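You operate a simulated robot arm through the tools that you are given. There is no shell and no other tool.

You are at the controls of a simulated robot arm. One attempt, no reset.

JOB
With the grey meter, find the magenta patch on the long desk's sheet that misses 1.30 D; correct its zone.
Fine: meter back on its mat; white slider to magenta and ZONE dial to that patch's number, then MORE once if it read low, LESS once if high; leave the sheet; leave the long desk's other controls.

The check looks at the end state, three seconds after you hand in, the way a careful person would. Anything else that was tipped, shoved, dropped, spilled or broken makes it a failure. Flat cloth is picked up by pressing the open fingertips on it (5 to 10 N) and closing them slowly along it; thin cloth reads only 2 to 8 mm in the jaws.

ROBOT AND FRAMES
A 6-joint arm with a two-finger parallel gripper, fixed in place. Base frame: the origin is on the floor under the middle of its stand, x ahead of it, y to its left, z up. Lengths are in cm, angles in degrees, forces in N, time in s.
With the tool pointing down near the work surface it reaches from about 24 to 64 cm from the base axis. Its first joint turns from -66.0 to 66.0 degrees. Payload 2.7 kg.
The TCP is the grasp point between the finger pads, 2.3 cm short of the fingertips. In the tool frame z runs along the fingers and y along their closing line. The gripper opens to 9.4 cm. The fingers are 3.8 cm wide and 1 cm thick; the gripper's body (5.4 by 9.6 cm) begins 3.9 cm behind the TCP.
Orientation is that of the tool frame in the base frame, as a unit quaternion [x, y, z, w]. With the fingers straight down and closing along the base's y, the tool's x points along the base's -x, its y along +y and its z along -z.

CONTROLS
- The arm moves only by the tool send_rows. Its argument "series" is text: rows parted by semicolons, each of 6 numbers parted by spaces: the shift along the base's x, y, z in mm, then the turn, a rotation vector about the base's x, y, z in degrees. In form: dx dy dz rx ry rz; .... A call has 1 to 20 rows; each row is the pose to reach, as a shift and turn from the pose commanded when the call began. "grip" is the finger opening in mm, from 0 to 94, set as the call begins (left out, the last holds). A row lasts 0.2 s, in which the tool goes at most 5 cm and 8.6 degrees; a call with a longer step from one row to the next is refused whole, and so is a gripper value outside its range. Where a pose cannot be reached the arm comes as near as it can. A force on the tool above 40 N (or 10 N above the force at the start of the call, whichever is more), or a blocked arm, ends the call early, and 0.2 s more pass. The fingers move at their own pace (about 4.5 cm/s each) and stop on an object; they squeeze with about 33 N. The grip force told is the motor's: it shows also when the fingers shut on nothing. Time passes only in rows, and 0.2 s behind the last, so rows that repeat a pose let the fingers close. It gives the time, the measured TCP pose, the force on the tool (base axes), the opening and the grip force at its end, in the units of the frame above (readings bear some noise), with the torque about the TCP (base axes, N m) and any sound that the robot's microphone picked up.
- Cameras (640 x 400 px; columns grow to the right, rows downward): "scene" is fixed at [7.3, -44.24, 140.82]; the picture's right is [0.74, -0.67, 0.00], its down [-0.40, -0.44, -0.81] and it looks along [0.54, 0.60, -0.59] (base axes); focal length 269 px, centre (320, 200). "wrist" rides on the gripper at [8.6, 1.6, -7.4] in the tool frame; the picture's right is [-0.18, 0.98, 0.00], its down [-0.58, -0.11, -0.81] and it looks along [-0.79, -0.15, 0.59] (tool axes); focal length 243 px, centre (320, 200). There is no depth. A picture from a camera that has moved, and an enlarged one, comes with that camera's place and axes in the base frame and with its lens. The place of the scene camera against the robot may be out by one fixed shift of up to 1.8 cm in any direction.
- camera(camera): a new picture of that camera. It takes no simulated time.
- close_up(camera, box): a new picture of the part [left, top, right, bottom] of that camera's present view, enlarged. It takes no simulated time.
- close_job(): hands the job in; it is judged then, once.

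Nothing tells you positions but the pictures and the camera data. Unless the task says otherwise, let go and move clear before handing in.

The tools are called after "Call:" as a command line: name --argument value ..., lists and objects as JSON in quotes. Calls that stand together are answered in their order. send_rows: Moves the arm, as the interface text tells. Its arguments: {"type":"object","properties":{"series":{"type":"string"},"grip":{"type":"number"}},"required":["series"]} The other tools are called the same way: camera (camera) takes a picture; close_up (camera, box) takes an enlarged picture of a part of a camera's view; close_job () hands the job in.

At the start:

```text
t: 0.0
tool_pos: [44.5, 0.77, 122.46]
tcp_rot: [0.0, 1.0, 0.0, 0.0]
contact_force: [0.2, 0.7, -0.4]
torque: [-0.02, 0.01, -0.03]
gripper_width: 9.38
grip_force: 0.0
```

scene: 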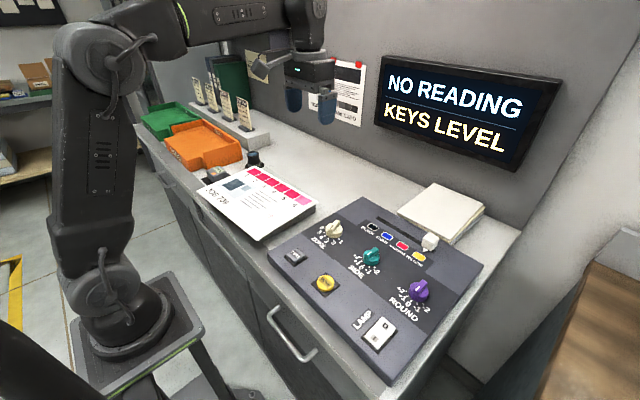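
wrist: 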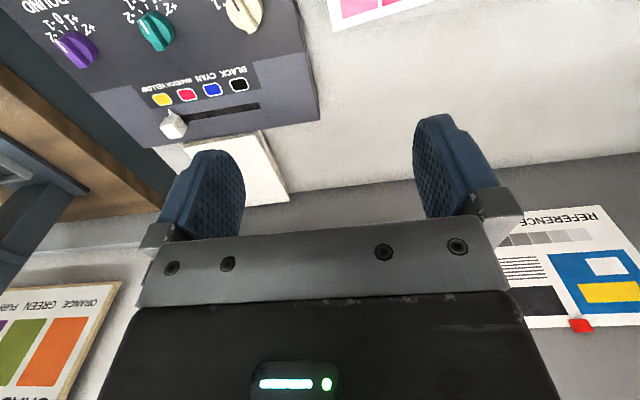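

I see a long desk with a control console, a sheet with magenta patches, trays and a screen reading "NO READING / KEYS LEVEL". I'll look closer at the pieces before moving.

Call:
close_up --camera "scene" --box '[260, 180, 500, 390]'

Call:
close_up --camera "scene" --box '[180, 130, 340, 250]'

Call:
close_up --camera "scene" --box '[130, 40, 290, 180]'

Call:
close_up --camera "scene" --box '[300, 40, 580, 200]'

```text
1.90 times, centred on (380, 285) of scene
camera zoom: at [7.3, -44.24, 140.82], right [0.74, -0.67, 0.0], down [-0.4, -0.44, -0.81], along [0.54, 0.6, -0.59], focal length 513 px, centre (206, 38)
```

zoom: 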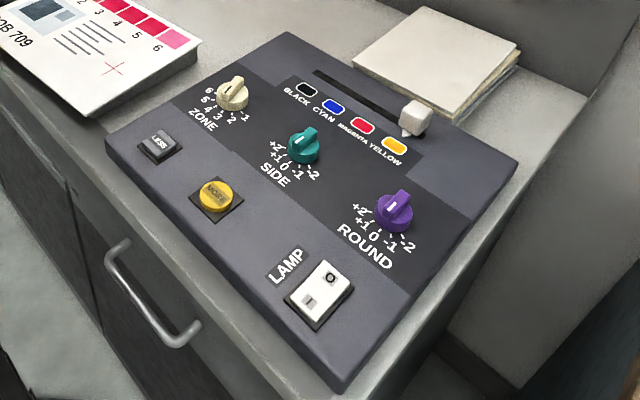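

```text
3.33 times, centred on (260, 190) of scene
camera zoom: at [7.3, -44.24, 140.82], right [0.74, -0.67, 0.0], down [-0.4, -0.44, -0.81], along [0.54, 0.6, -0.59], focal length 897 px, centre (520, 233)
```

zoom: 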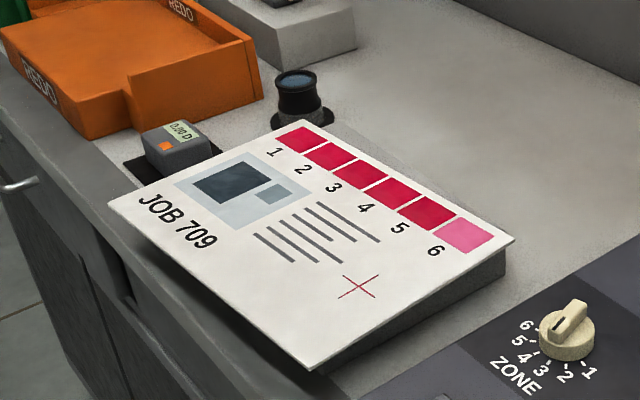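

```text
2.86 times, centred on (210, 110) of scene
camera zoom: at [7.3, -44.24, 140.82], right [0.74, -0.67, 0.0], down [-0.4, -0.44, -0.81], along [0.54, 0.6, -0.59], focal length 769 px, centre (634, 457)
```

zoom: 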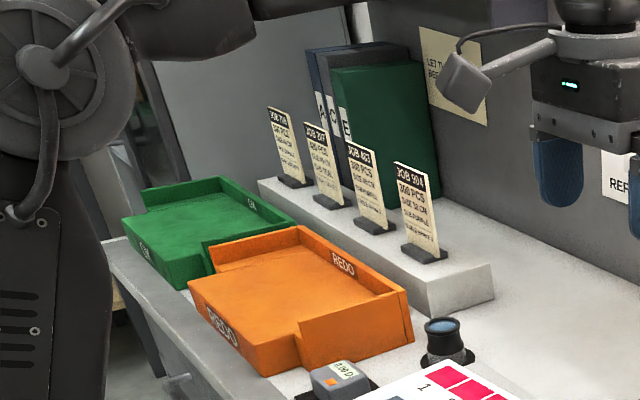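

```text
2.29 times, centred on (440, 120) of scene
camera zoom: at [7.3, -44.24, 140.82], right [0.74, -0.67, 0.0], down [-0.4, -0.44, -0.81], along [0.54, 0.6, -0.59], focal length 615 px, centre (46, 383)
```

zoom: 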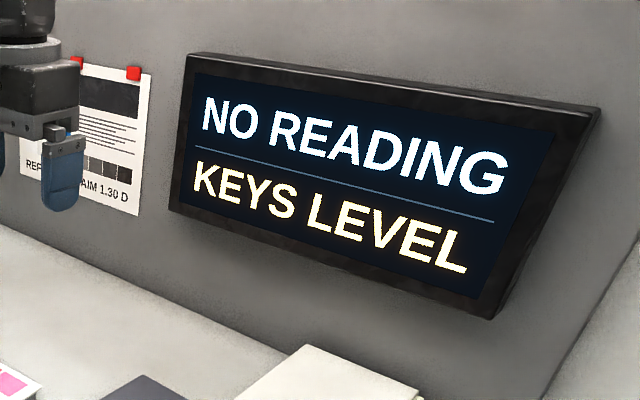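

The meter sits on a dark mat left of the slanted sheet; the console is on the right. I'll read the wall notes and cards first, then move the wrist camera nearer.

Call:
close_up --camera "scene" --box '[265, 50, 325, 100]'

Call:
close_up --camera "scene" --box '[325, 60, 375, 140]'

Call:
close_up --camera "scene" --box '[190, 150, 270, 200]'

Call:
close_up --camera "wrist" --box '[30, 0, 340, 200]'

```text
8.00 times, centred on (295, 75) of scene
camera zoom: at [7.3, -44.24, 140.82], right [0.74, -0.67, 0.0], down [-0.4, -0.44, -0.81], along [0.54, 0.6, -0.59], focal length 2153 px, centre (520, 1200)
```

zoom: 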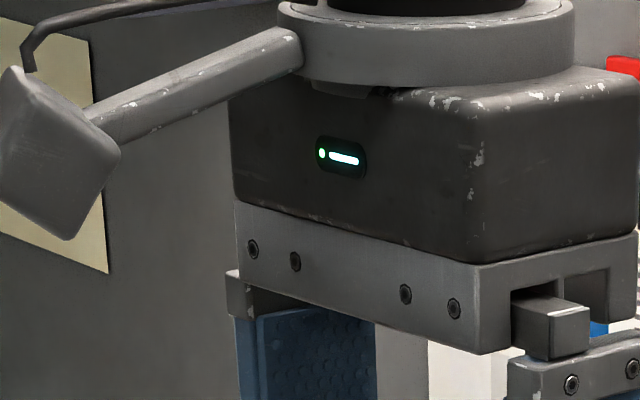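

```text
5.00 times, centred on (350, 100) of scene
camera zoom: at [7.3, -44.24, 140.82], right [0.74, -0.67, 0.0], down [-0.4, -0.44, -0.81], along [0.54, 0.6, -0.59], focal length 1346 px, centre (170, 700)
```

zoom: 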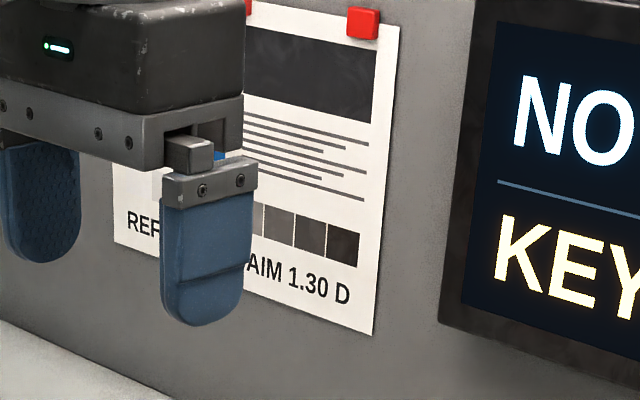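

```text
8.00 times, centred on (230, 175) of scene
camera zoom: at [7.3, -44.24, 140.82], right [0.74, -0.67, 0.0], down [-0.4, -0.44, -0.81], along [0.54, 0.6, -0.59], focal length 2153 px, centre (1040, 400)
```

zoom: 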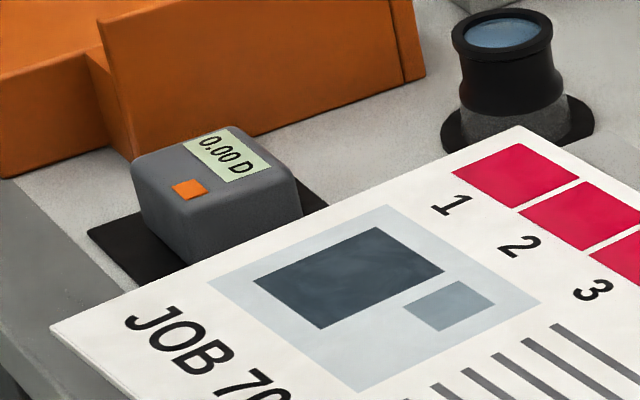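

```text
2.00 times, centred on (185, 100) of wrist
camera zoom: at [35.79, 2.26, 129.99], right [0.18, 0.98, 0.0], down [0.58, -0.11, 0.81], along [0.79, -0.15, -0.59], focal length 485 px, centre (590, 400)
```

zoom: 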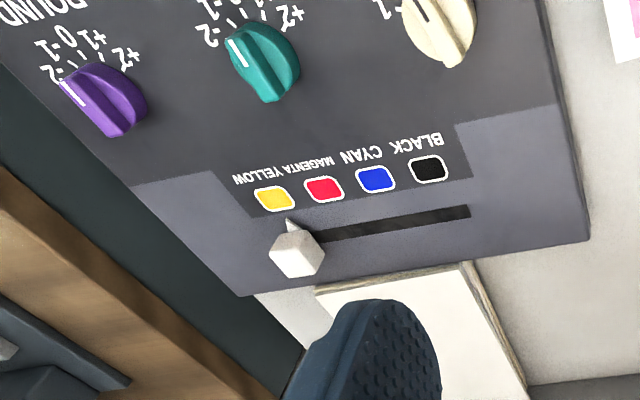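

The white slider is at YELLOW, the ZONE dial near 1, and the meter reads 0.00 D. I'll shift left and a little down to view the meter, note and trays with the wrist camera.

Call:
send_rows --series "-15 40 -10 0 0 0; -30 80 -20 0 0 0; -45 120 -30 0 0 0; -60 160 -40 0 0 0; -75 200 -50 0 0 0; -90 240 -60 0 0 0; -105 280 -70 0 0 0; -120 300 -80 0 0 0; -120 300 -80 0 0 0"

Call:
camera --camera "wrist"

Call:
camera --camera "scene"

```text
t: 2.0
tool_pos: [32.35, 30.48, 114.5]
tcp_rot: [-0.001, 1.0, 0.0, 0.001]
contact_force: [-0.1, -0.1, 0.1]
torque: [0.03, 0.04, 0.0]
gripper_width: 9.39
grip_force: 0.1
```

```text
taken
camera wrist: at [23.58, 32.13, 122.0], right [0.18, 0.98, 0.0], down [0.58, -0.11, 0.81], along [0.79, -0.15, -0.59], focal length 243 px, centre (320, 200)
```

wrist: 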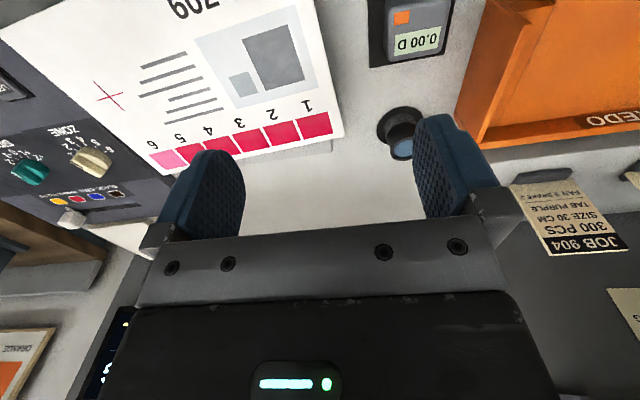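

```text
taken
```

scene: 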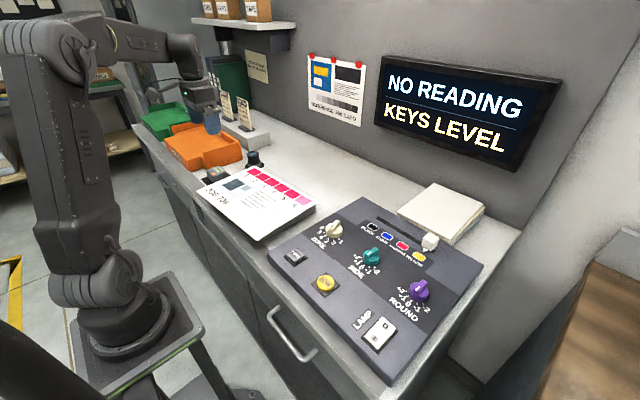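

The note and cards are now unobstructed. I'll zoom on the note, the meter and the sheet.

Call:
close_up --camera "scene" --box '[235, 45, 285, 90]'

Call:
close_up --camera "wrist" --box '[340, 0, 500, 160]'

Call:
close_up --camera "wrist" --box '[0, 0, 350, 240]'

Call:
close_up --camera "scene" --box '[300, 45, 375, 130]'

```text
8.89 times, centred on (260, 68) of scene
camera zoom: at [7.3, -44.24, 140.82], right [0.74, -0.67, 0.0], down [-0.4, -0.44, -0.81], along [0.54, 0.6, -0.59], focal length 2392 px, centre (853, 1378)
```

zoom: 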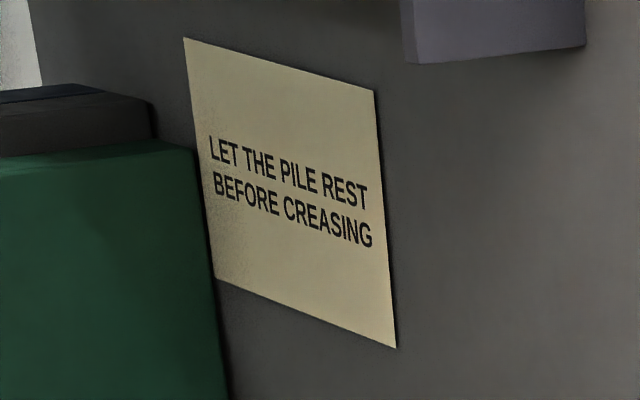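

```text
2.50 times, centred on (420, 80) of wrist
camera zoom: at [23.58, 32.13, 122.0], right [0.18, 0.98, 0.0], down [0.58, -0.11, 0.81], along [0.79, -0.15, -0.59], focal length 606 px, centre (70, 500)
```

zoom: 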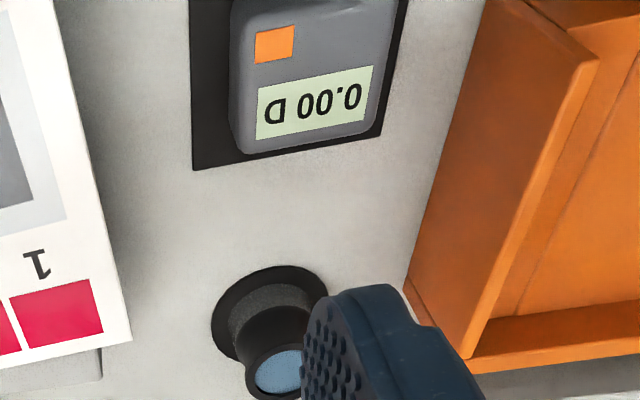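

```text
1.67 times, centred on (175, 120) of wrist
camera zoom: at [23.58, 32.13, 122.0], right [0.18, 0.98, 0.0], down [0.58, -0.11, 0.81], along [0.79, -0.15, -0.59], focal length 404 px, centre (562, 333)
```

zoom: 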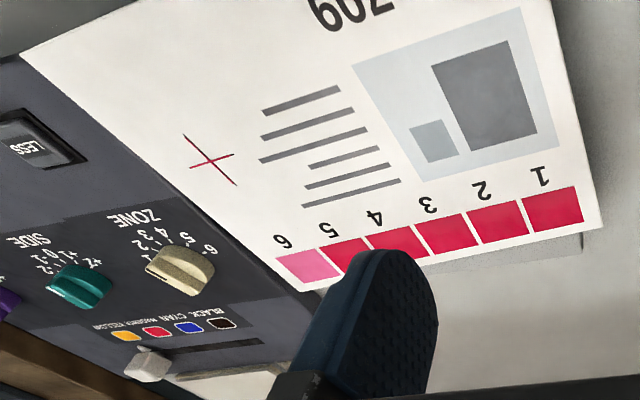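

```text
4.71 times, centred on (338, 88) of scene
camera zoom: at [7.3, -44.24, 140.82], right [0.74, -0.67, 0.0], down [-0.4, -0.44, -0.81], along [0.54, 0.6, -0.59], focal length 1267 px, centre (238, 729)
```

zoom: 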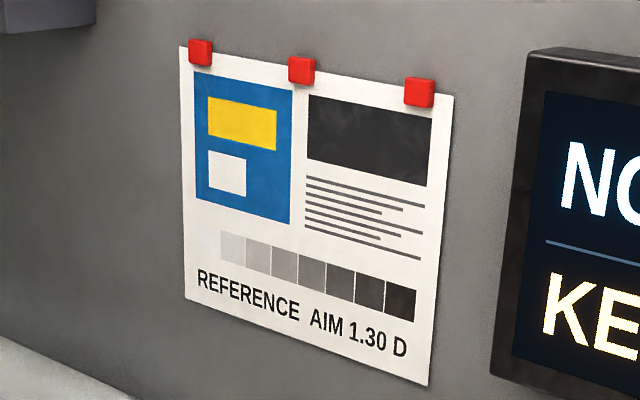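

I estimate the meter's display at about (36, 40, 93.4) with the meter nearly axis-aligned. I'll back off toward the base a bit to see the meter in full.

Call:
send_rows --series "-20 20 -20 0 0 0; -40 40 -40 0 0 0; -60 60 -60 0 0 0; -70 80 -80 0 0 0; -70 90 -90 0 0 0; -70 90 -90 0 0 0"

Call:
camera --camera "wrist"

```text
t: 3.4
tool_pos: [25.59, 39.53, 105.45]
tcp_rot: [0.0, 1.0, 0.001, 0.0]
contact_force: [0.5, 0.1, 0.7]
torque: [-0.04, 0.0, 0.05]
gripper_width: 9.4
grip_force: 0.1
```

```text
taken
camera wrist: at [16.82, 41.26, 112.98], right [0.18, 0.98, 0.0], down [0.58, -0.11, 0.81], along [0.79, -0.15, -0.59], focal length 243 px, centre (320, 200)
```

wrist: 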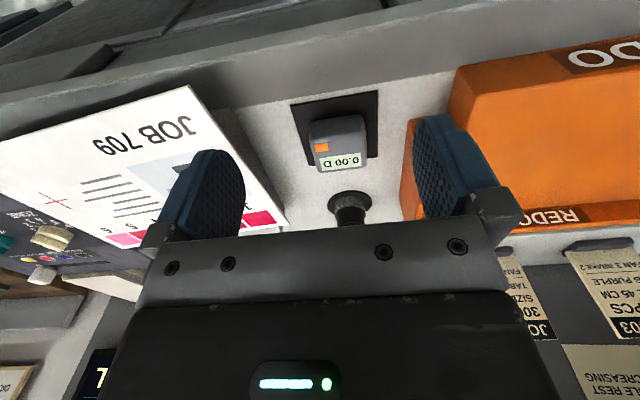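

Call:
close_up --camera "wrist" --box '[260, 70, 420, 240]'

Call:
close_up --camera "wrist" --box '[290, 85, 390, 180]'

```text
2.35 times, centred on (340, 155) of wrist
camera zoom: at [16.82, 41.26, 112.98], right [0.18, 0.98, 0.0], down [0.58, -0.11, 0.81], along [0.79, -0.15, -0.59], focal length 571 px, centre (273, 306)
```

zoom: 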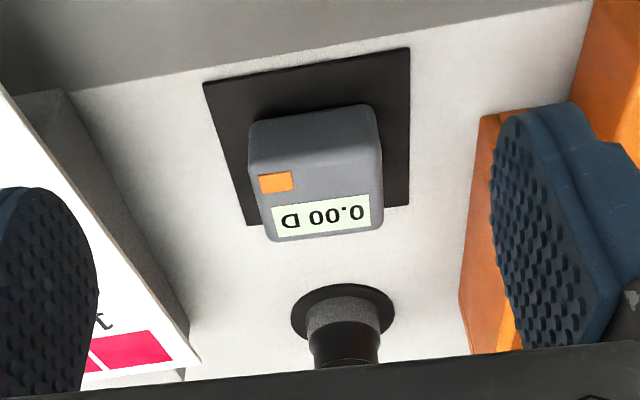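

```text
4.21 times, centred on (340, 132) of wrist
camera zoom: at [16.82, 41.26, 112.98], right [0.18, 0.98, 0.0], down [0.58, -0.11, 0.81], along [0.79, -0.15, -0.59], focal length 1022 px, centre (236, 484)
```

zoom: 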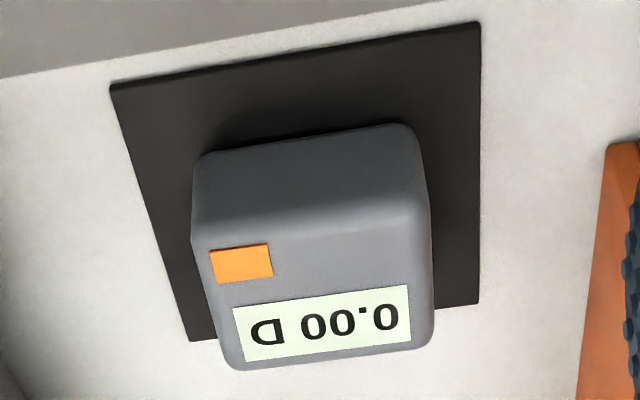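

The mat spans about x 30.4–39.5, y 35.5–44.4 at desk height z≈90, and the meter is about 5 cm wide, centred near (34.8, 40.1) with its top near 94.4. I'll move directly over it with open fingers and check the view.

Call:
send_rows --series "30 2 0 0 0 0; 60 4 0 0 0 0; 92 6 0 0 0 0; 92 6 -20 0 0 0; 92 6 -30 0 0 0; 92 6 -30 0 0 0" --grip 94

Call:
camera --camera "wrist"

Call:
camera --camera "scene"

```text
t: 4.8
tool_pos: [34.61, 40.33, 102.36]
tcp_rot: [0.0, 1.0, 0.001, 0.0]
contact_force: [-0.1, 0.8, 0.6]
torque: [0.0, 0.02, 0.03]
gripper_width: 9.4
grip_force: 0.1
```

```text
taken
camera wrist: at [25.96, 41.92, 109.96], right [0.18, 0.98, 0.0], down [0.58, -0.11, 0.81], along [0.79, -0.15, -0.59], focal length 243 px, centre (320, 200)
```

wrist: 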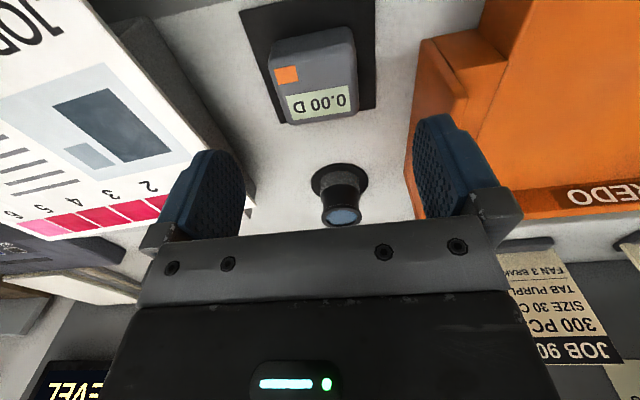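

```text
taken
```

scene: 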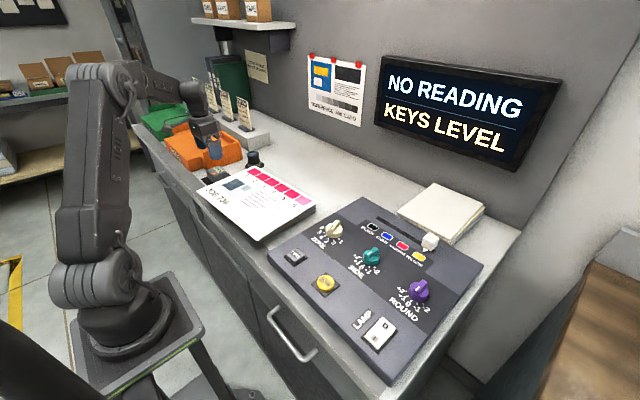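

The fingers straddle the meter's line. I'll enlarge the meter to refine its centre before descending.

Call:
close_up --camera "wrist" --box '[230, 0, 390, 130]'

Call:
close_up --camera "wrist" --box '[0, 0, 260, 260]'

```text
3.08 times, centred on (310, 65) of wrist
camera zoom: at [25.96, 41.92, 109.96], right [0.18, 0.98, 0.0], down [0.58, -0.11, 0.81], along [0.79, -0.15, -0.59], focal length 746 px, centre (351, 615)
```

zoom: 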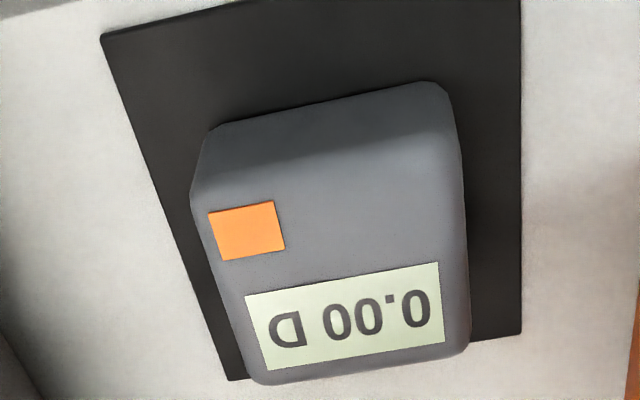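

```text
1.54 times, centred on (130, 130) of wrist
camera zoom: at [25.96, 41.92, 109.96], right [0.18, 0.98, 0.0], down [0.58, -0.11, 0.81], along [0.79, -0.15, -0.59], focal length 373 px, centre (612, 308)
```

zoom: 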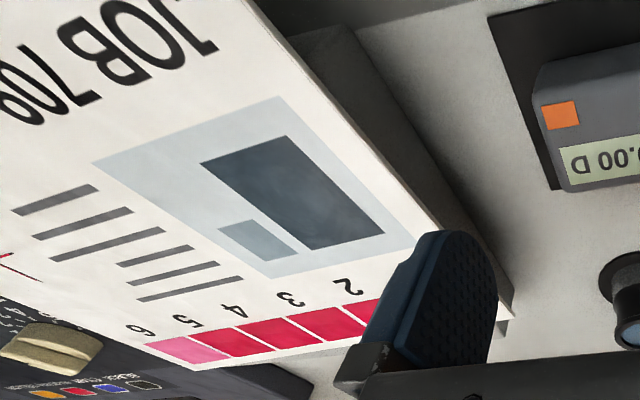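

Refined meter centre is about (34.7, 40.05), sides at y 37.4 and 42.7. I'll descend straight to TCP z≈93 (fingertips about 0.5 cm above the mat).

Call:
send_rows --series "1 -2.5 -20 0 0 0; 1 -2.5 -40 0 0 0; 1 -2.5 -60 0 0 0; 1 -2.5 -75 0 0 0; 1 -2.5 -85 0 0 0; 1 -2.5 -92 0 0 0; 1 -2.5 -92 0 0 0"

Call:
camera --camera "wrist"

Call:
close_up --camera "scene" --box '[180, 110, 280, 200]'

```text
t: 6.4
tool_pos: [34.85, 39.95, 93.0]
tcp_rot: [-0.001, 1.0, 0.0, 0.0]
contact_force: [0.4, 0.1, -0.1]
torque: [-0.01, 0.01, -0.03]
gripper_width: 9.39
grip_force: 0.0
```

```text
taken
camera wrist: at [26.17, 41.61, 100.54], right [0.18, 0.98, 0.0], down [0.58, -0.11, 0.81], along [0.79, -0.15, -0.59], focal length 243 px, centre (320, 200)
```

wrist: 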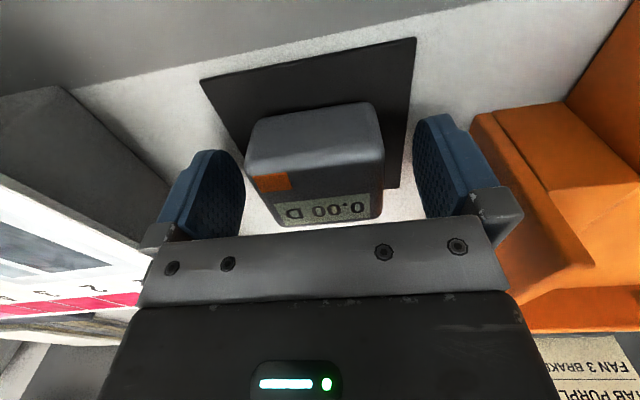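

```text
4.44 times, centred on (230, 155) of scene
camera zoom: at [7.3, -44.24, 140.82], right [0.74, -0.67, 0.0], down [-0.4, -0.44, -0.81], along [0.54, 0.6, -0.59], focal length 1196 px, centre (720, 400)
```

zoom: 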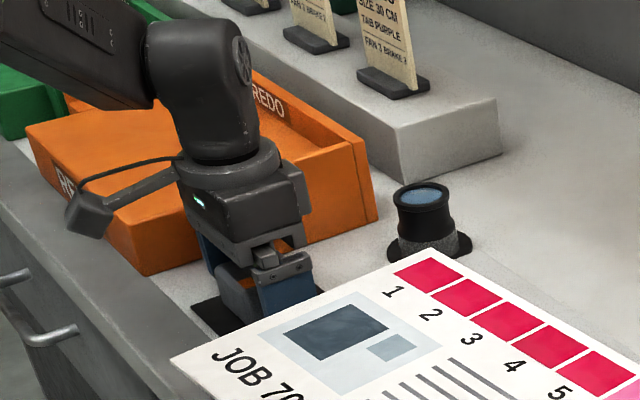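

The fingers straddle the meter cleanly. I'll close on it.

Call:
send_rows --series "0 0 0 0 0 0; 0 0 0 0 0 0; 0 0 0 0 0 0; 0 0 0 0 0 0; 0 0 0 0 0 0" --grip 40

Call:
camera --camera "wrist"

```text
t: 7.6
tool_pos: [34.91, 39.95, 92.96]
tcp_rot: [0.001, 1.0, 0.001, 0.0]
contact_force: [0.7, 0.7, 0.8]
torque: [-0.01, 0.0, -0.02]
gripper_width: 5.74
grip_force: 32.7
```

```text
taken
camera wrist: at [26.17, 41.63, 100.57], right [0.18, 0.98, 0.0], down [0.58, -0.11, 0.81], along [0.79, -0.15, -0.59], focal length 243 px, centre (320, 200)
```

wrist: 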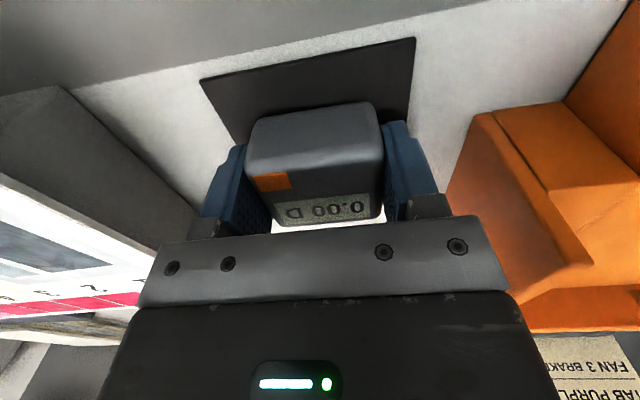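

The meter is gripped at 5.74 cm with 33 N. I'll lift it straight up 9 cm and check.

Call:
send_rows --series "0 0 10 0 0 0; 0 0 25 0 0 0; 0 0 45 0 0 0; 0 0 65 0 0 0; 0 0 90 0 0 0; 0 0 90 0 0 0"

Call:
camera --camera "wrist"

Call:
camera --camera "scene"

```text
t: 9.0
tool_pos: [34.93, 40.06, 102.25]
tcp_rot: [0.0, 1.0, 0.0, 0.0]
contact_force: [0.2, -0.3, -0.7]
torque: [0.05, 0.01, -0.01]
gripper_width: 5.75
grip_force: 32.7
```

```text
taken
camera wrist: at [26.19, 41.65, 109.87], right [0.18, 0.98, 0.0], down [0.58, -0.11, 0.81], along [0.79, -0.15, -0.59], focal length 243 px, centre (320, 200)
```

wrist: 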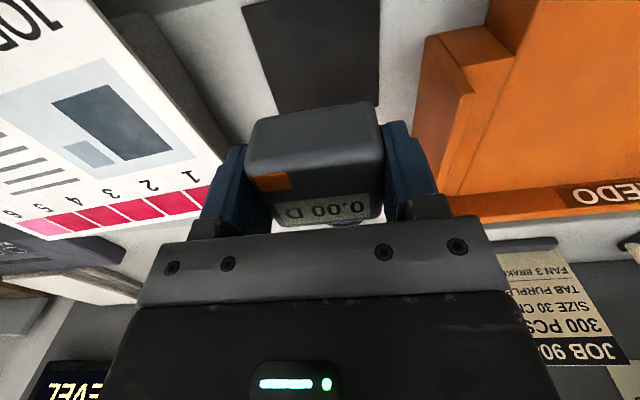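

```text
taken
```

scene: 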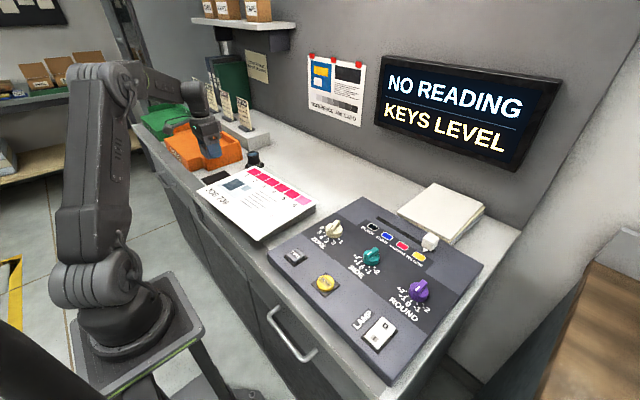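

The meter is held level and the mat is clear. I'll raise it and carry it to above the middle of the sheet to get a clear view of the patches.

Call:
send_rows --series "0 0 40 0 0 0; 0 -20 80 0 0 0; -5 -60 110 0 0 0; -10 -100 140 0 0 0; -15 -145 160 0 0 0; -20 -190 160 0 0 0; -20 -230 160 0 0 0; -20 -230 160 0 0 0"

Call:
camera --camera "wrist"

Call:
close_up --camera "wrist" --box '[100, 0, 420, 200]'

```text
refused: row 3 steps farther than a row can; nothing moved
```

```text
taken
camera wrist: at [26.19, 41.65, 109.87], right [0.18, 0.98, 0.0], down [0.58, -0.11, 0.81], along [0.79, -0.15, -0.59], focal length 243 px, centre (320, 200)
```

wrist: 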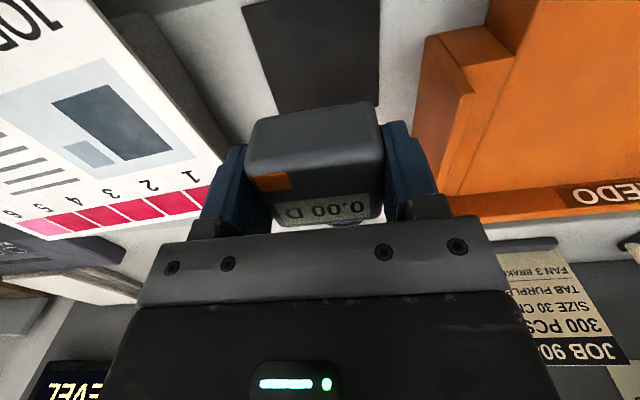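

```text
2.00 times, centred on (260, 100) of wrist
camera zoom: at [26.19, 41.65, 109.87], right [0.18, 0.98, 0.0], down [0.58, -0.11, 0.81], along [0.79, -0.15, -0.59], focal length 485 px, centre (440, 400)
```

zoom: 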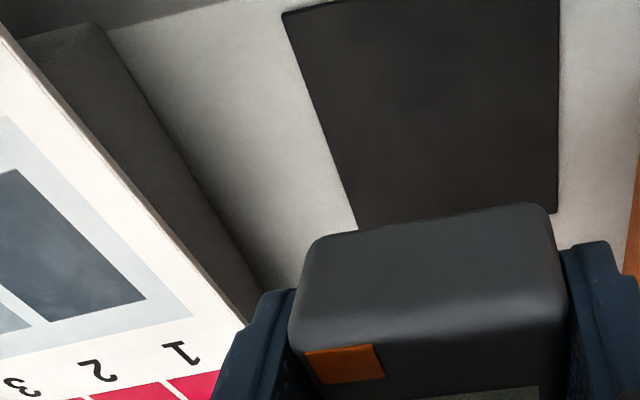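

That was refused because one row exceeded 5 cm. I'll resend with smaller steps.

Call:
send_rows --series "0 0 40 0 0 0; 0 -10 80 0 0 0; -2 -45 110 0 0 0; -6 -80 140 0 0 0; -10 -120 160 0 0 0; -15 -160 160 0 0 0; -20 -200 160 0 0 0; -20 -230 160 0 0 0; -20 -230 160 0 0 0"

Call:
camera --camera "wrist"

Call:
close_up --camera "wrist" --box '[100, 0, 420, 200]'

```text
t: 11.0
tool_pos: [32.6, 16.9, 118.36]
tcp_rot: [0.0, 1.0, -0.001, 0.0]
contact_force: [-0.2, 0.2, -0.8]
torque: [-0.01, -0.01, 0.0]
gripper_width: 5.77
grip_force: 32.9
```

```text
taken
camera wrist: at [23.97, 18.6, 126.01], right [0.18, 0.98, 0.0], down [0.58, -0.11, 0.81], along [0.79, -0.15, -0.59], focal length 243 px, centre (320, 200)
```

wrist: 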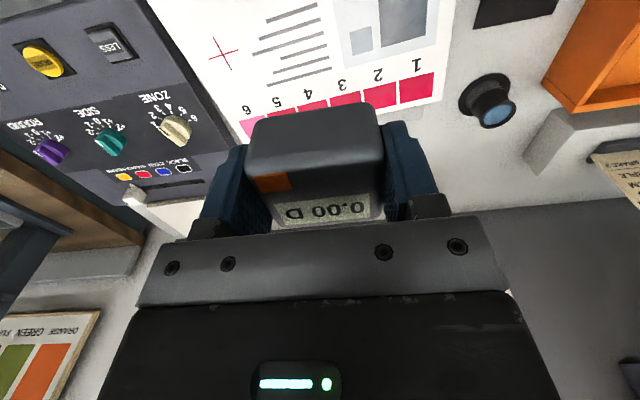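

```text
2.00 times, centred on (260, 100) of wrist
camera zoom: at [23.97, 18.6, 126.01], right [0.18, 0.98, 0.0], down [0.58, -0.11, 0.81], along [0.79, -0.15, -0.59], focal length 485 px, centre (440, 400)
```

zoom: 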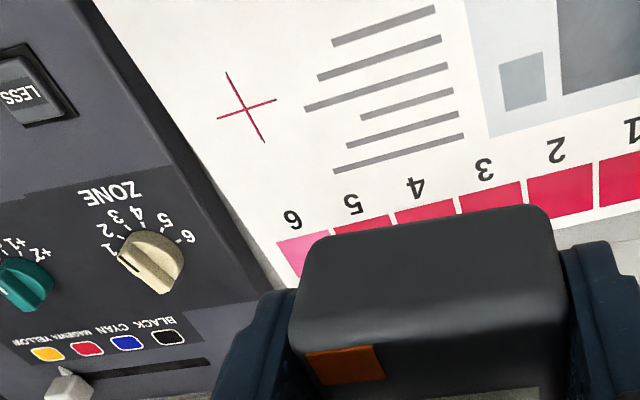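

The sheet turns out to lie flat at about z≈95, rotated roughly 4°, with patch pitch ≈4.64 cm; patch 1 is near (43.3, 27.8) and patch 6 near (44.9, 4.65). I'll carry the meter above patch 1 at z≈101.

Call:
send_rows --series "20 20 -20 0 0 0; 40 40 -45 0 0 1; 60 60 -70 0 0 2; 80 80 -95 0 0 3; 95 95 -120 0 0 4; 107 109 -145 0 0 4; 107 109 -165 0 0 4; 107 109 -170 0 0 4; 107 109 -170 0 0 4"

Call:
camera --camera "wrist"

Call:
close_up --camera "scene" --box '[180, 110, 340, 230]'

```text
t: 13.0
tool_pos: [43.53, 27.96, 101.22]
tcp_rot: [-0.035, 0.999, 0.0, 0.0]
contact_force: [-1.1, 0.2, -1.2]
torque: [-0.01, -0.02, 0.01]
gripper_width: 5.77
grip_force: 32.6
```

```text
taken
camera wrist: at [34.67, 28.92, 108.76], right [0.12, 0.99, 0.0], down [0.59, -0.07, 0.81], along [0.8, -0.09, -0.59], focal length 243 px, centre (320, 200)
```

wrist: 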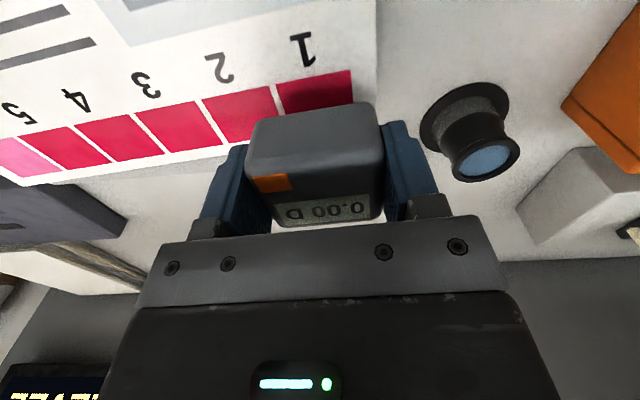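

```text
3.33 times, centred on (260, 170) of scene
camera zoom: at [7.3, -44.24, 140.82], right [0.74, -0.67, 0.0], down [-0.4, -0.44, -0.81], along [0.54, 0.6, -0.59], focal length 897 px, centre (520, 300)
```

zoom: 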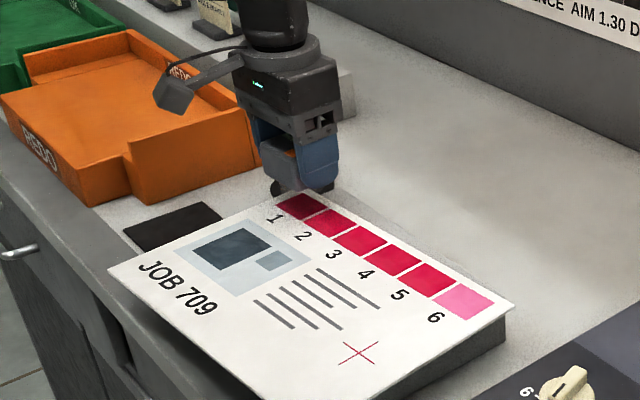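

The meter hovers over patch 1 at about (43.5, 28.0). I'll come down slowly, watching the force for contact.

Call:
send_rows --series "0 0 -8 0 0 0; 0 0 -16 0 0 0; 0 0 -22 0 0 0; 0 0 -25 0 0 0; 0 0 -27 0 0 0; 0 0 -27 0 0 0"

Call:
close_up --camera "scene" --box '[220, 110, 320, 190]'

```text
t: 14.4
tool_pos: [43.47, 27.89, 98.49]
tcp_rot: [-0.035, 0.999, 0.0, 0.0]
contact_force: [-0.3, 0.4, -0.7]
torque: [0.0, -0.03, 0.02]
gripper_width: 5.74
grip_force: 33.1
```

```text
5.00 times, centred on (270, 150) of scene
camera zoom: at [7.3, -44.24, 140.82], right [0.74, -0.67, 0.0], down [-0.4, -0.44, -0.81], along [0.54, 0.6, -0.59], focal length 1346 px, centre (570, 450)
```

zoom: 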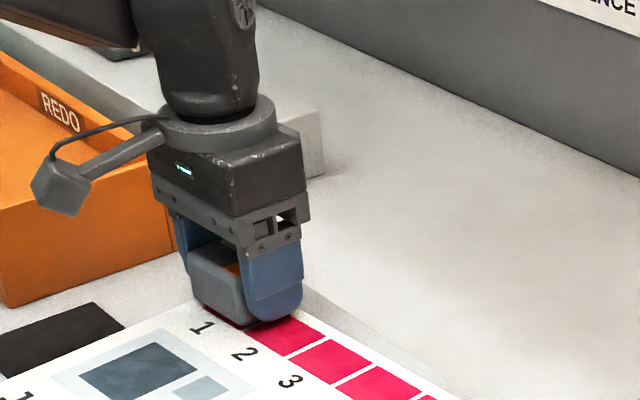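

No contact yet, but it's close. Lowering a few more millimetres.

Call:
send_rows --series "0 0 -1 0 0 0; 0 0 -2 0 0 0; 0 0 -3 0 0 0; 0 0 -3 0 0 0"

Call:
close_up --camera "wrist" --box '[220, 60, 420, 240]'

Call:
camera --camera "scene"

```text
t: 15.4
tool_pos: [43.65, 27.9, 98.25]
tcp_rot: [-0.035, 0.999, 0.0, 0.0]
contact_force: [0.5, 0.1, -1.7]
torque: [0.0, 0.01, 0.02]
gripper_width: 5.75
grip_force: 33.2
```

```text
2.22 times, centred on (320, 150) of wrist
camera zoom: at [34.75, 28.96, 105.75], right [0.12, 0.99, 0.0], down [0.59, -0.07, 0.81], along [0.8, -0.09, -0.59], focal length 539 px, centre (320, 311)
```

zoom: 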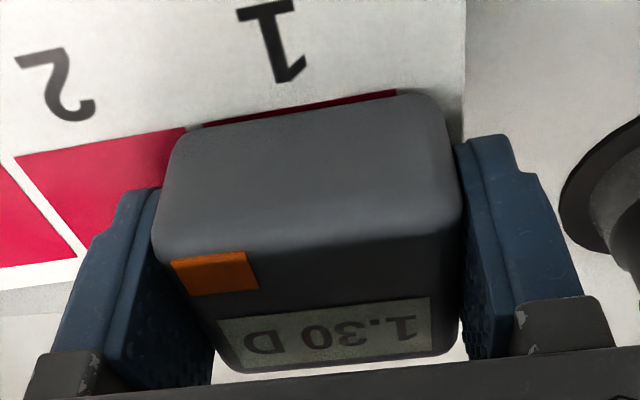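

```text
taken
```

scene: 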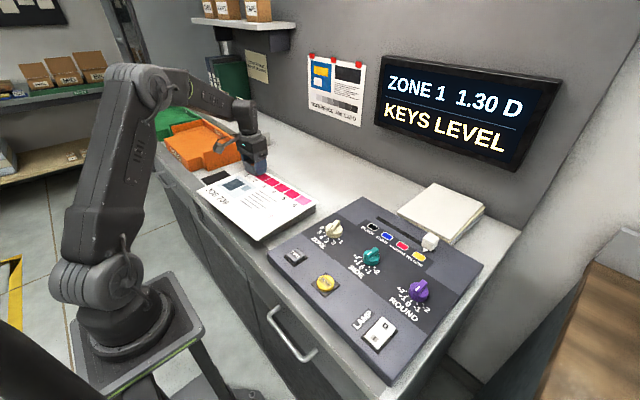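

The screen reads ZONE 1, 1.30 D, so readings are automatic. I'll lift, step to patch 2 and lower to the same height.

Call:
send_rows --series "0 0 8 0 0 0; 1 -15 15 0 0 0; 3.2 -46.3 15 0 0 0; 3.2 -46.3 8 0 0 0; 3.2 -46.3 3 0 0 0; 3.2 -46.3 0 0 0 0; 3.2 -46.3 0 0 0 0"

Call:
close_up --camera "wrist" --box '[220, 60, 420, 240]'

Call:
close_up --camera "scene" --box '[220, 40, 580, 265]'

```text
t: 17.0
tool_pos: [43.98, 23.36, 98.12]
tcp_rot: [-0.035, 0.999, 0.0, 0.0]
contact_force: [-0.6, 0.2, -1.4]
torque: [0.01, -0.04, 0.02]
gripper_width: 5.75
grip_force: 33.7
```

```text
2.22 times, centred on (320, 150) of wrist
camera zoom: at [35.16, 24.36, 105.77], right [0.12, 0.99, 0.0], down [0.59, -0.07, 0.81], along [0.8, -0.09, -0.59], focal length 539 px, centre (320, 311)
```

zoom: 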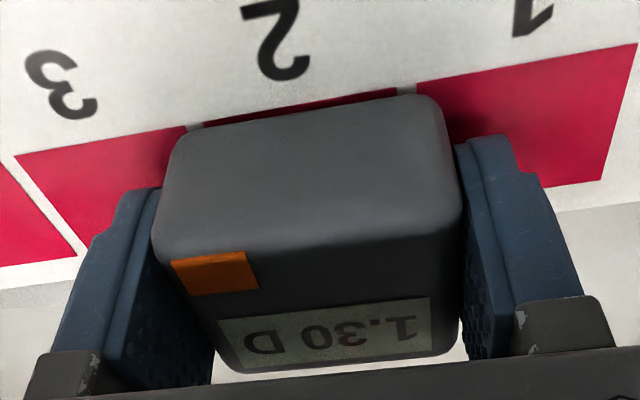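

```text
1.78 times, centred on (400, 152) of scene
camera zoom: at [7.3, -44.24, 140.82], right [0.74, -0.67, 0.0], down [-0.4, -0.44, -0.81], along [0.54, 0.6, -0.59], focal length 478 px, centre (178, 284)
```

zoom: 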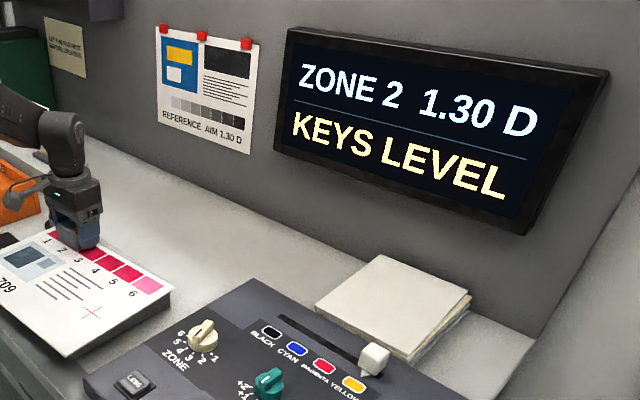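

Zone 2 reads 1.30 D. Stepping to patch 3 the same way.

Call:
send_rows --series "0 0 8 0 0 0; 1 -15 15 0 0 0; 3.2 -46.3 15 0 0 0; 3.2 -46.3 8 0 0 0; 3.2 -46.3 3 0 0 0; 3.2 -46.3 0 0 0 0; 3.2 -46.3 0 0 0 0"

Call:
close_up --camera "wrist" --box '[220, 60, 420, 240]'

Call:
close_up --camera "scene" --box '[220, 40, 580, 265]'

```text
t: 18.6
tool_pos: [44.24, 18.62, 98.17]
tcp_rot: [-0.035, 0.999, 0.0, 0.001]
contact_force: [-0.3, -0.1, -2.6]
torque: [0.01, -0.01, -0.02]
gripper_width: 5.74
grip_force: 32.9
```

```text
2.22 times, centred on (320, 150) of wrist
camera zoom: at [35.43, 19.65, 105.72], right [0.12, 0.99, 0.0], down [0.59, -0.07, 0.81], along [0.8, -0.09, -0.59], focal length 539 px, centre (320, 311)
```

zoom: 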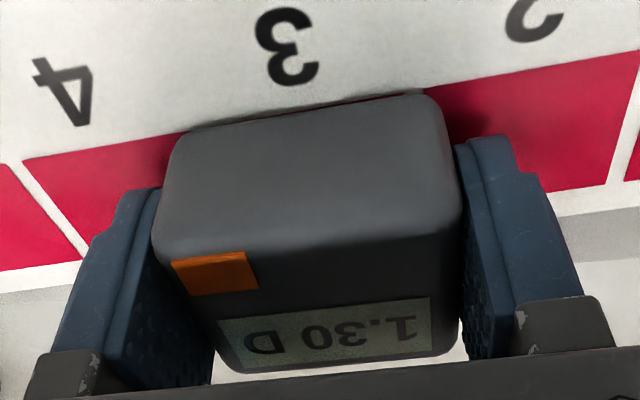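

```text
1.78 times, centred on (400, 152) of scene
camera zoom: at [7.3, -44.24, 140.82], right [0.74, -0.67, 0.0], down [-0.4, -0.44, -0.81], along [0.54, 0.6, -0.59], focal length 478 px, centre (178, 284)
```

zoom: 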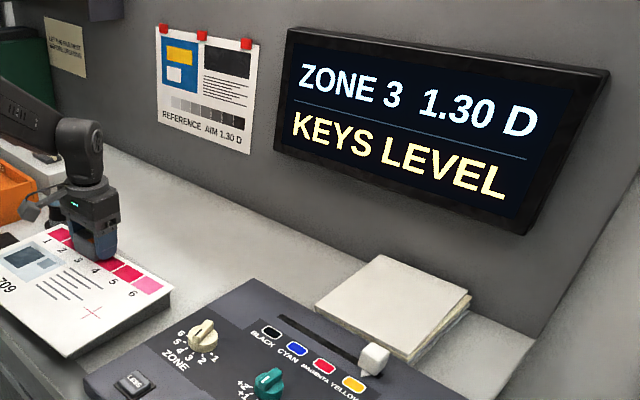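

Zone 3 reads 1.30 D. On to patch 4.

Call:
send_rows --series "0 0 8 0 0 0; 1 -15 15 0 0 0; 5 -46.3 15 0 0 0; 5 -46.3 8 0 0 0; 5 -46.3 3 0 0 0; 5 -46.3 0 0 0 0; 5 -46.3 0 0 0 0"

Call:
close_up --camera "wrist" --box '[220, 60, 420, 240]'

Call:
close_up --camera "scene" --box '[220, 40, 580, 265]'

```text
t: 20.2
tool_pos: [44.83, 13.89, 98.23]
tcp_rot: [-0.035, 0.999, 0.0, -0.001]
contact_force: [0.1, -0.7, -1.2]
torque: [0.01, -0.01, -0.01]
gripper_width: 5.75
grip_force: 32.8
```

```text
2.22 times, centred on (320, 150) of wrist
camera zoom: at [35.93, 14.98, 105.84], right [0.12, 0.99, 0.0], down [0.59, -0.07, 0.81], along [0.8, -0.09, -0.59], focal length 539 px, centre (320, 311)
```

zoom: 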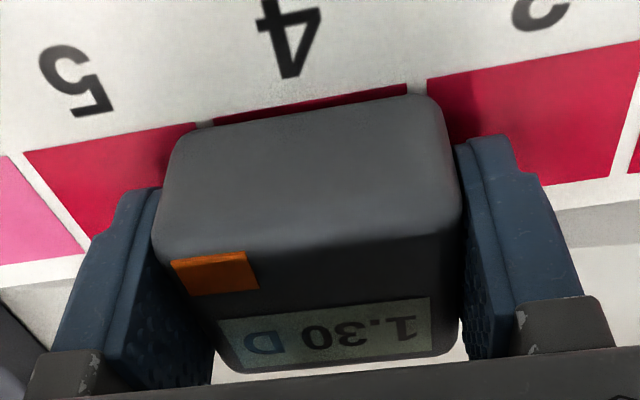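

```text
1.78 times, centred on (400, 152) of scene
camera zoom: at [7.3, -44.24, 140.82], right [0.74, -0.67, 0.0], down [-0.4, -0.44, -0.81], along [0.54, 0.6, -0.59], focal length 478 px, centre (178, 284)
```

zoom: 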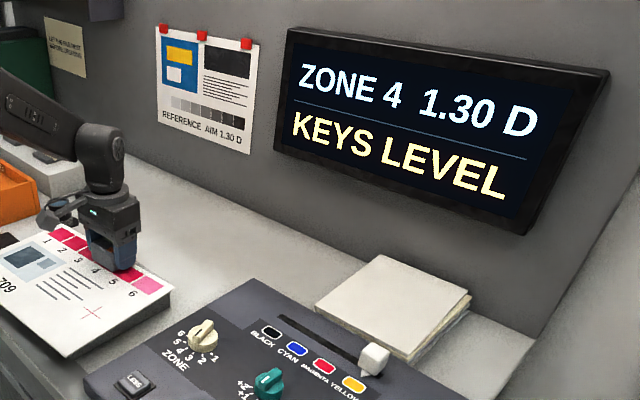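

Zone 4 reads 1.30 D. On to patch 5.

Call:
send_rows --series "0 0 8 0 0 0; 1 -15 15 0 0 0; 3 -46.3 15 0 0 0; 3 -46.3 8 0 0 0; 3 -46.3 3 0 0 0; 3 -46.3 0 0 0 0; 3 -46.3 0 0 0 0"

Call:
close_up --camera "wrist" --box '[220, 60, 420, 240]'

Call:
close_up --camera "scene" --box '[220, 40, 580, 265]'

```text
t: 21.8
tool_pos: [44.97, 9.46, 98.11]
tcp_rot: [-0.035, 0.999, 0.0, -0.001]
contact_force: [-0.2, 0.1, -1.3]
torque: [0.04, -0.01, -0.01]
gripper_width: 5.72
grip_force: 33.1
```

```text
2.22 times, centred on (320, 150) of wrist
camera zoom: at [36.16, 10.43, 105.71], right [0.12, 0.99, 0.0], down [0.59, -0.07, 0.81], along [0.8, -0.09, -0.59], focal length 539 px, centre (320, 311)
```

zoom: 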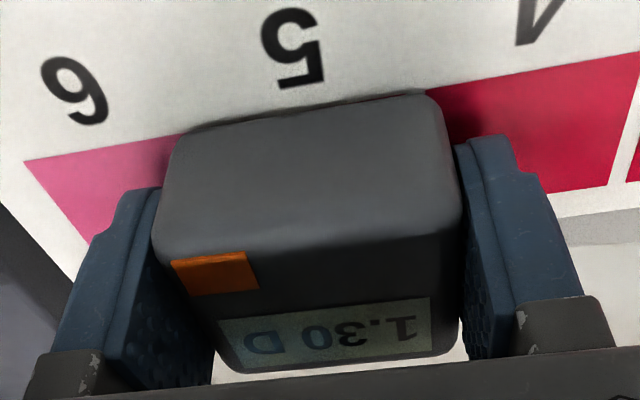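

```text
1.78 times, centred on (400, 152) of scene
camera zoom: at [7.3, -44.24, 140.82], right [0.74, -0.67, 0.0], down [-0.4, -0.44, -0.81], along [0.54, 0.6, -0.59], focal length 478 px, centre (178, 284)
```

zoom: 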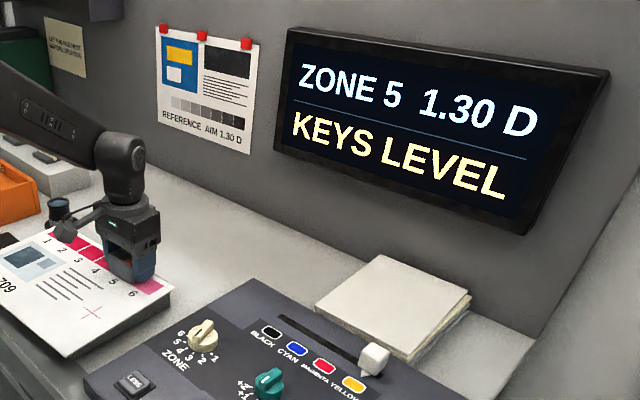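

Zone 5 reads 1.30 D. Now patch 6, the paler one.

Call:
send_rows --series "0 0 8 0 0 0; 2 -15 15 0 0 0; 5 -46.3 15 0 0 0; 5 -46.3 8 0 0 0; 5 -46.3 3 0 0 0; 5 -46.3 0 0 0 0; 5 -46.3 0 0 0 0"

Call:
close_up --camera "wrist" --box '[220, 60, 420, 240]'

Call:
close_up --camera "scene" --box '[220, 40, 580, 265]'

```text
t: 23.4
tool_pos: [45.43, 4.83, 98.18]
tcp_rot: [-0.035, 0.999, 0.0, -0.001]
contact_force: [-1.1, -0.2, -0.2]
torque: [0.04, -0.02, 0.02]
gripper_width: 5.74
grip_force: 32.8
```

```text
2.22 times, centred on (320, 150) of wrist
camera zoom: at [36.68, 5.83, 105.77], right [0.12, 0.99, 0.0], down [0.59, -0.07, 0.81], along [0.8, -0.09, -0.59], focal length 539 px, centre (320, 311)
```

zoom: 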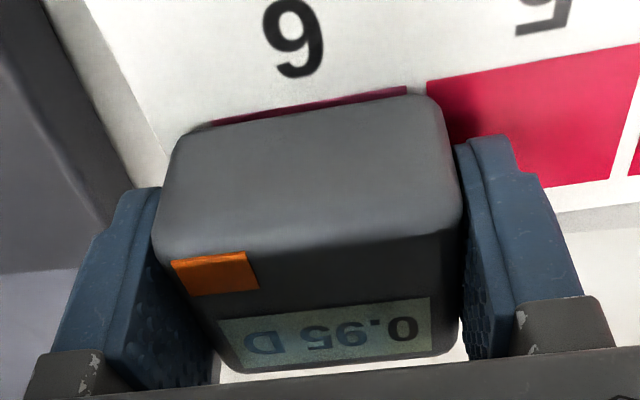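

```text
1.78 times, centred on (400, 152) of scene
camera zoom: at [7.3, -44.24, 140.82], right [0.74, -0.67, 0.0], down [-0.4, -0.44, -0.81], along [0.54, 0.6, -0.59], focal length 478 px, centre (178, 284)
```

zoom: 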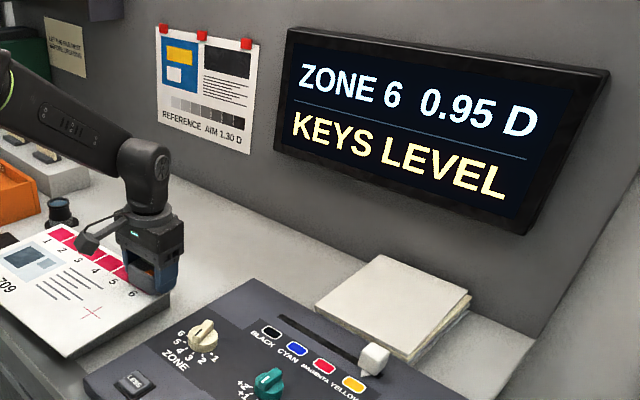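

Patch 6 reads 0.95 D — low — so it's ZONE 6, magenta, MORE once. I'll lift the meter and carry it back high over the sheet to above its mat.

Call:
send_rows --series "0 0 15 0 0 0; 0 0 55 0 0 0; 0 0 100 0 0 0; -13 43 100 0 0 0; -26 86 100 0 0 -1; -39 129 100 0 0 -2; -52 172 100 0 0 -3; -65 215 100 0 0 -4; -78 258 100 0 0 -4; -91 301 100 0 0 -4; -104 344 100 0 0 -4; -105.6 351 90 0 0 -4; -105.6 351 70 0 0 -4; -105.6 351 50 0 0 -4; -105.6 351 50 0 0 -4"

Call:
camera --camera "wrist"

```text
t: 26.6
tool_pos: [34.96, 39.86, 103.19]
tcp_rot: [0.0, 1.0, 0.001, 0.001]
contact_force: [0.0, -1.3, -0.9]
torque: [0.01, 0.03, 0.01]
gripper_width: 5.71
grip_force: 33.0
```

```text
taken
camera wrist: at [26.2, 41.39, 110.65], right [0.18, 0.98, 0.0], down [0.58, -0.11, 0.81], along [0.79, -0.15, -0.59], focal length 243 px, centre (320, 200)
```

wrist: 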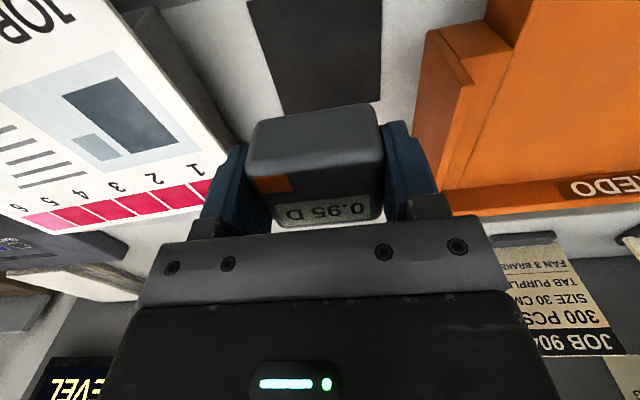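

The meter is above its mat, displaced only about 2 mm in y. I'll correct that and lower gently to the mat.

Call:
send_rows --series "0 2 -20 0 0 0; 0 2 -45 0 0 0; 0 2 -70 0 0 0; 0 2 -85 0 0 0; 0 2 -92 0 0 0; 0 2 -96 0 0 0; 0 2 -98 0 0 0; 0 2 -98 0 0 0"

Call:
camera --camera "wrist"

```text
t: 28.4
tool_pos: [34.94, 40.06, 93.36]
tcp_rot: [0.0, 1.0, 0.0, 0.001]
contact_force: [-0.2, 0.1, -1.7]
torque: [0.01, 0.02, -0.01]
gripper_width: 5.75
grip_force: 32.7
```

```text
taken
camera wrist: at [26.18, 41.65, 100.87], right [0.18, 0.98, 0.0], down [0.58, -0.11, 0.81], along [0.79, -0.15, -0.59], focal length 243 px, centre (320, 200)
```

wrist: 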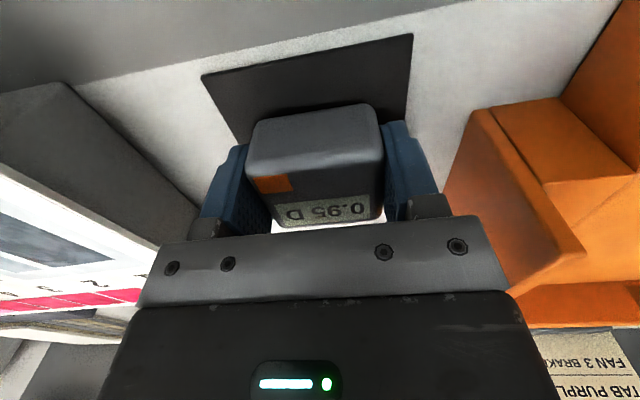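

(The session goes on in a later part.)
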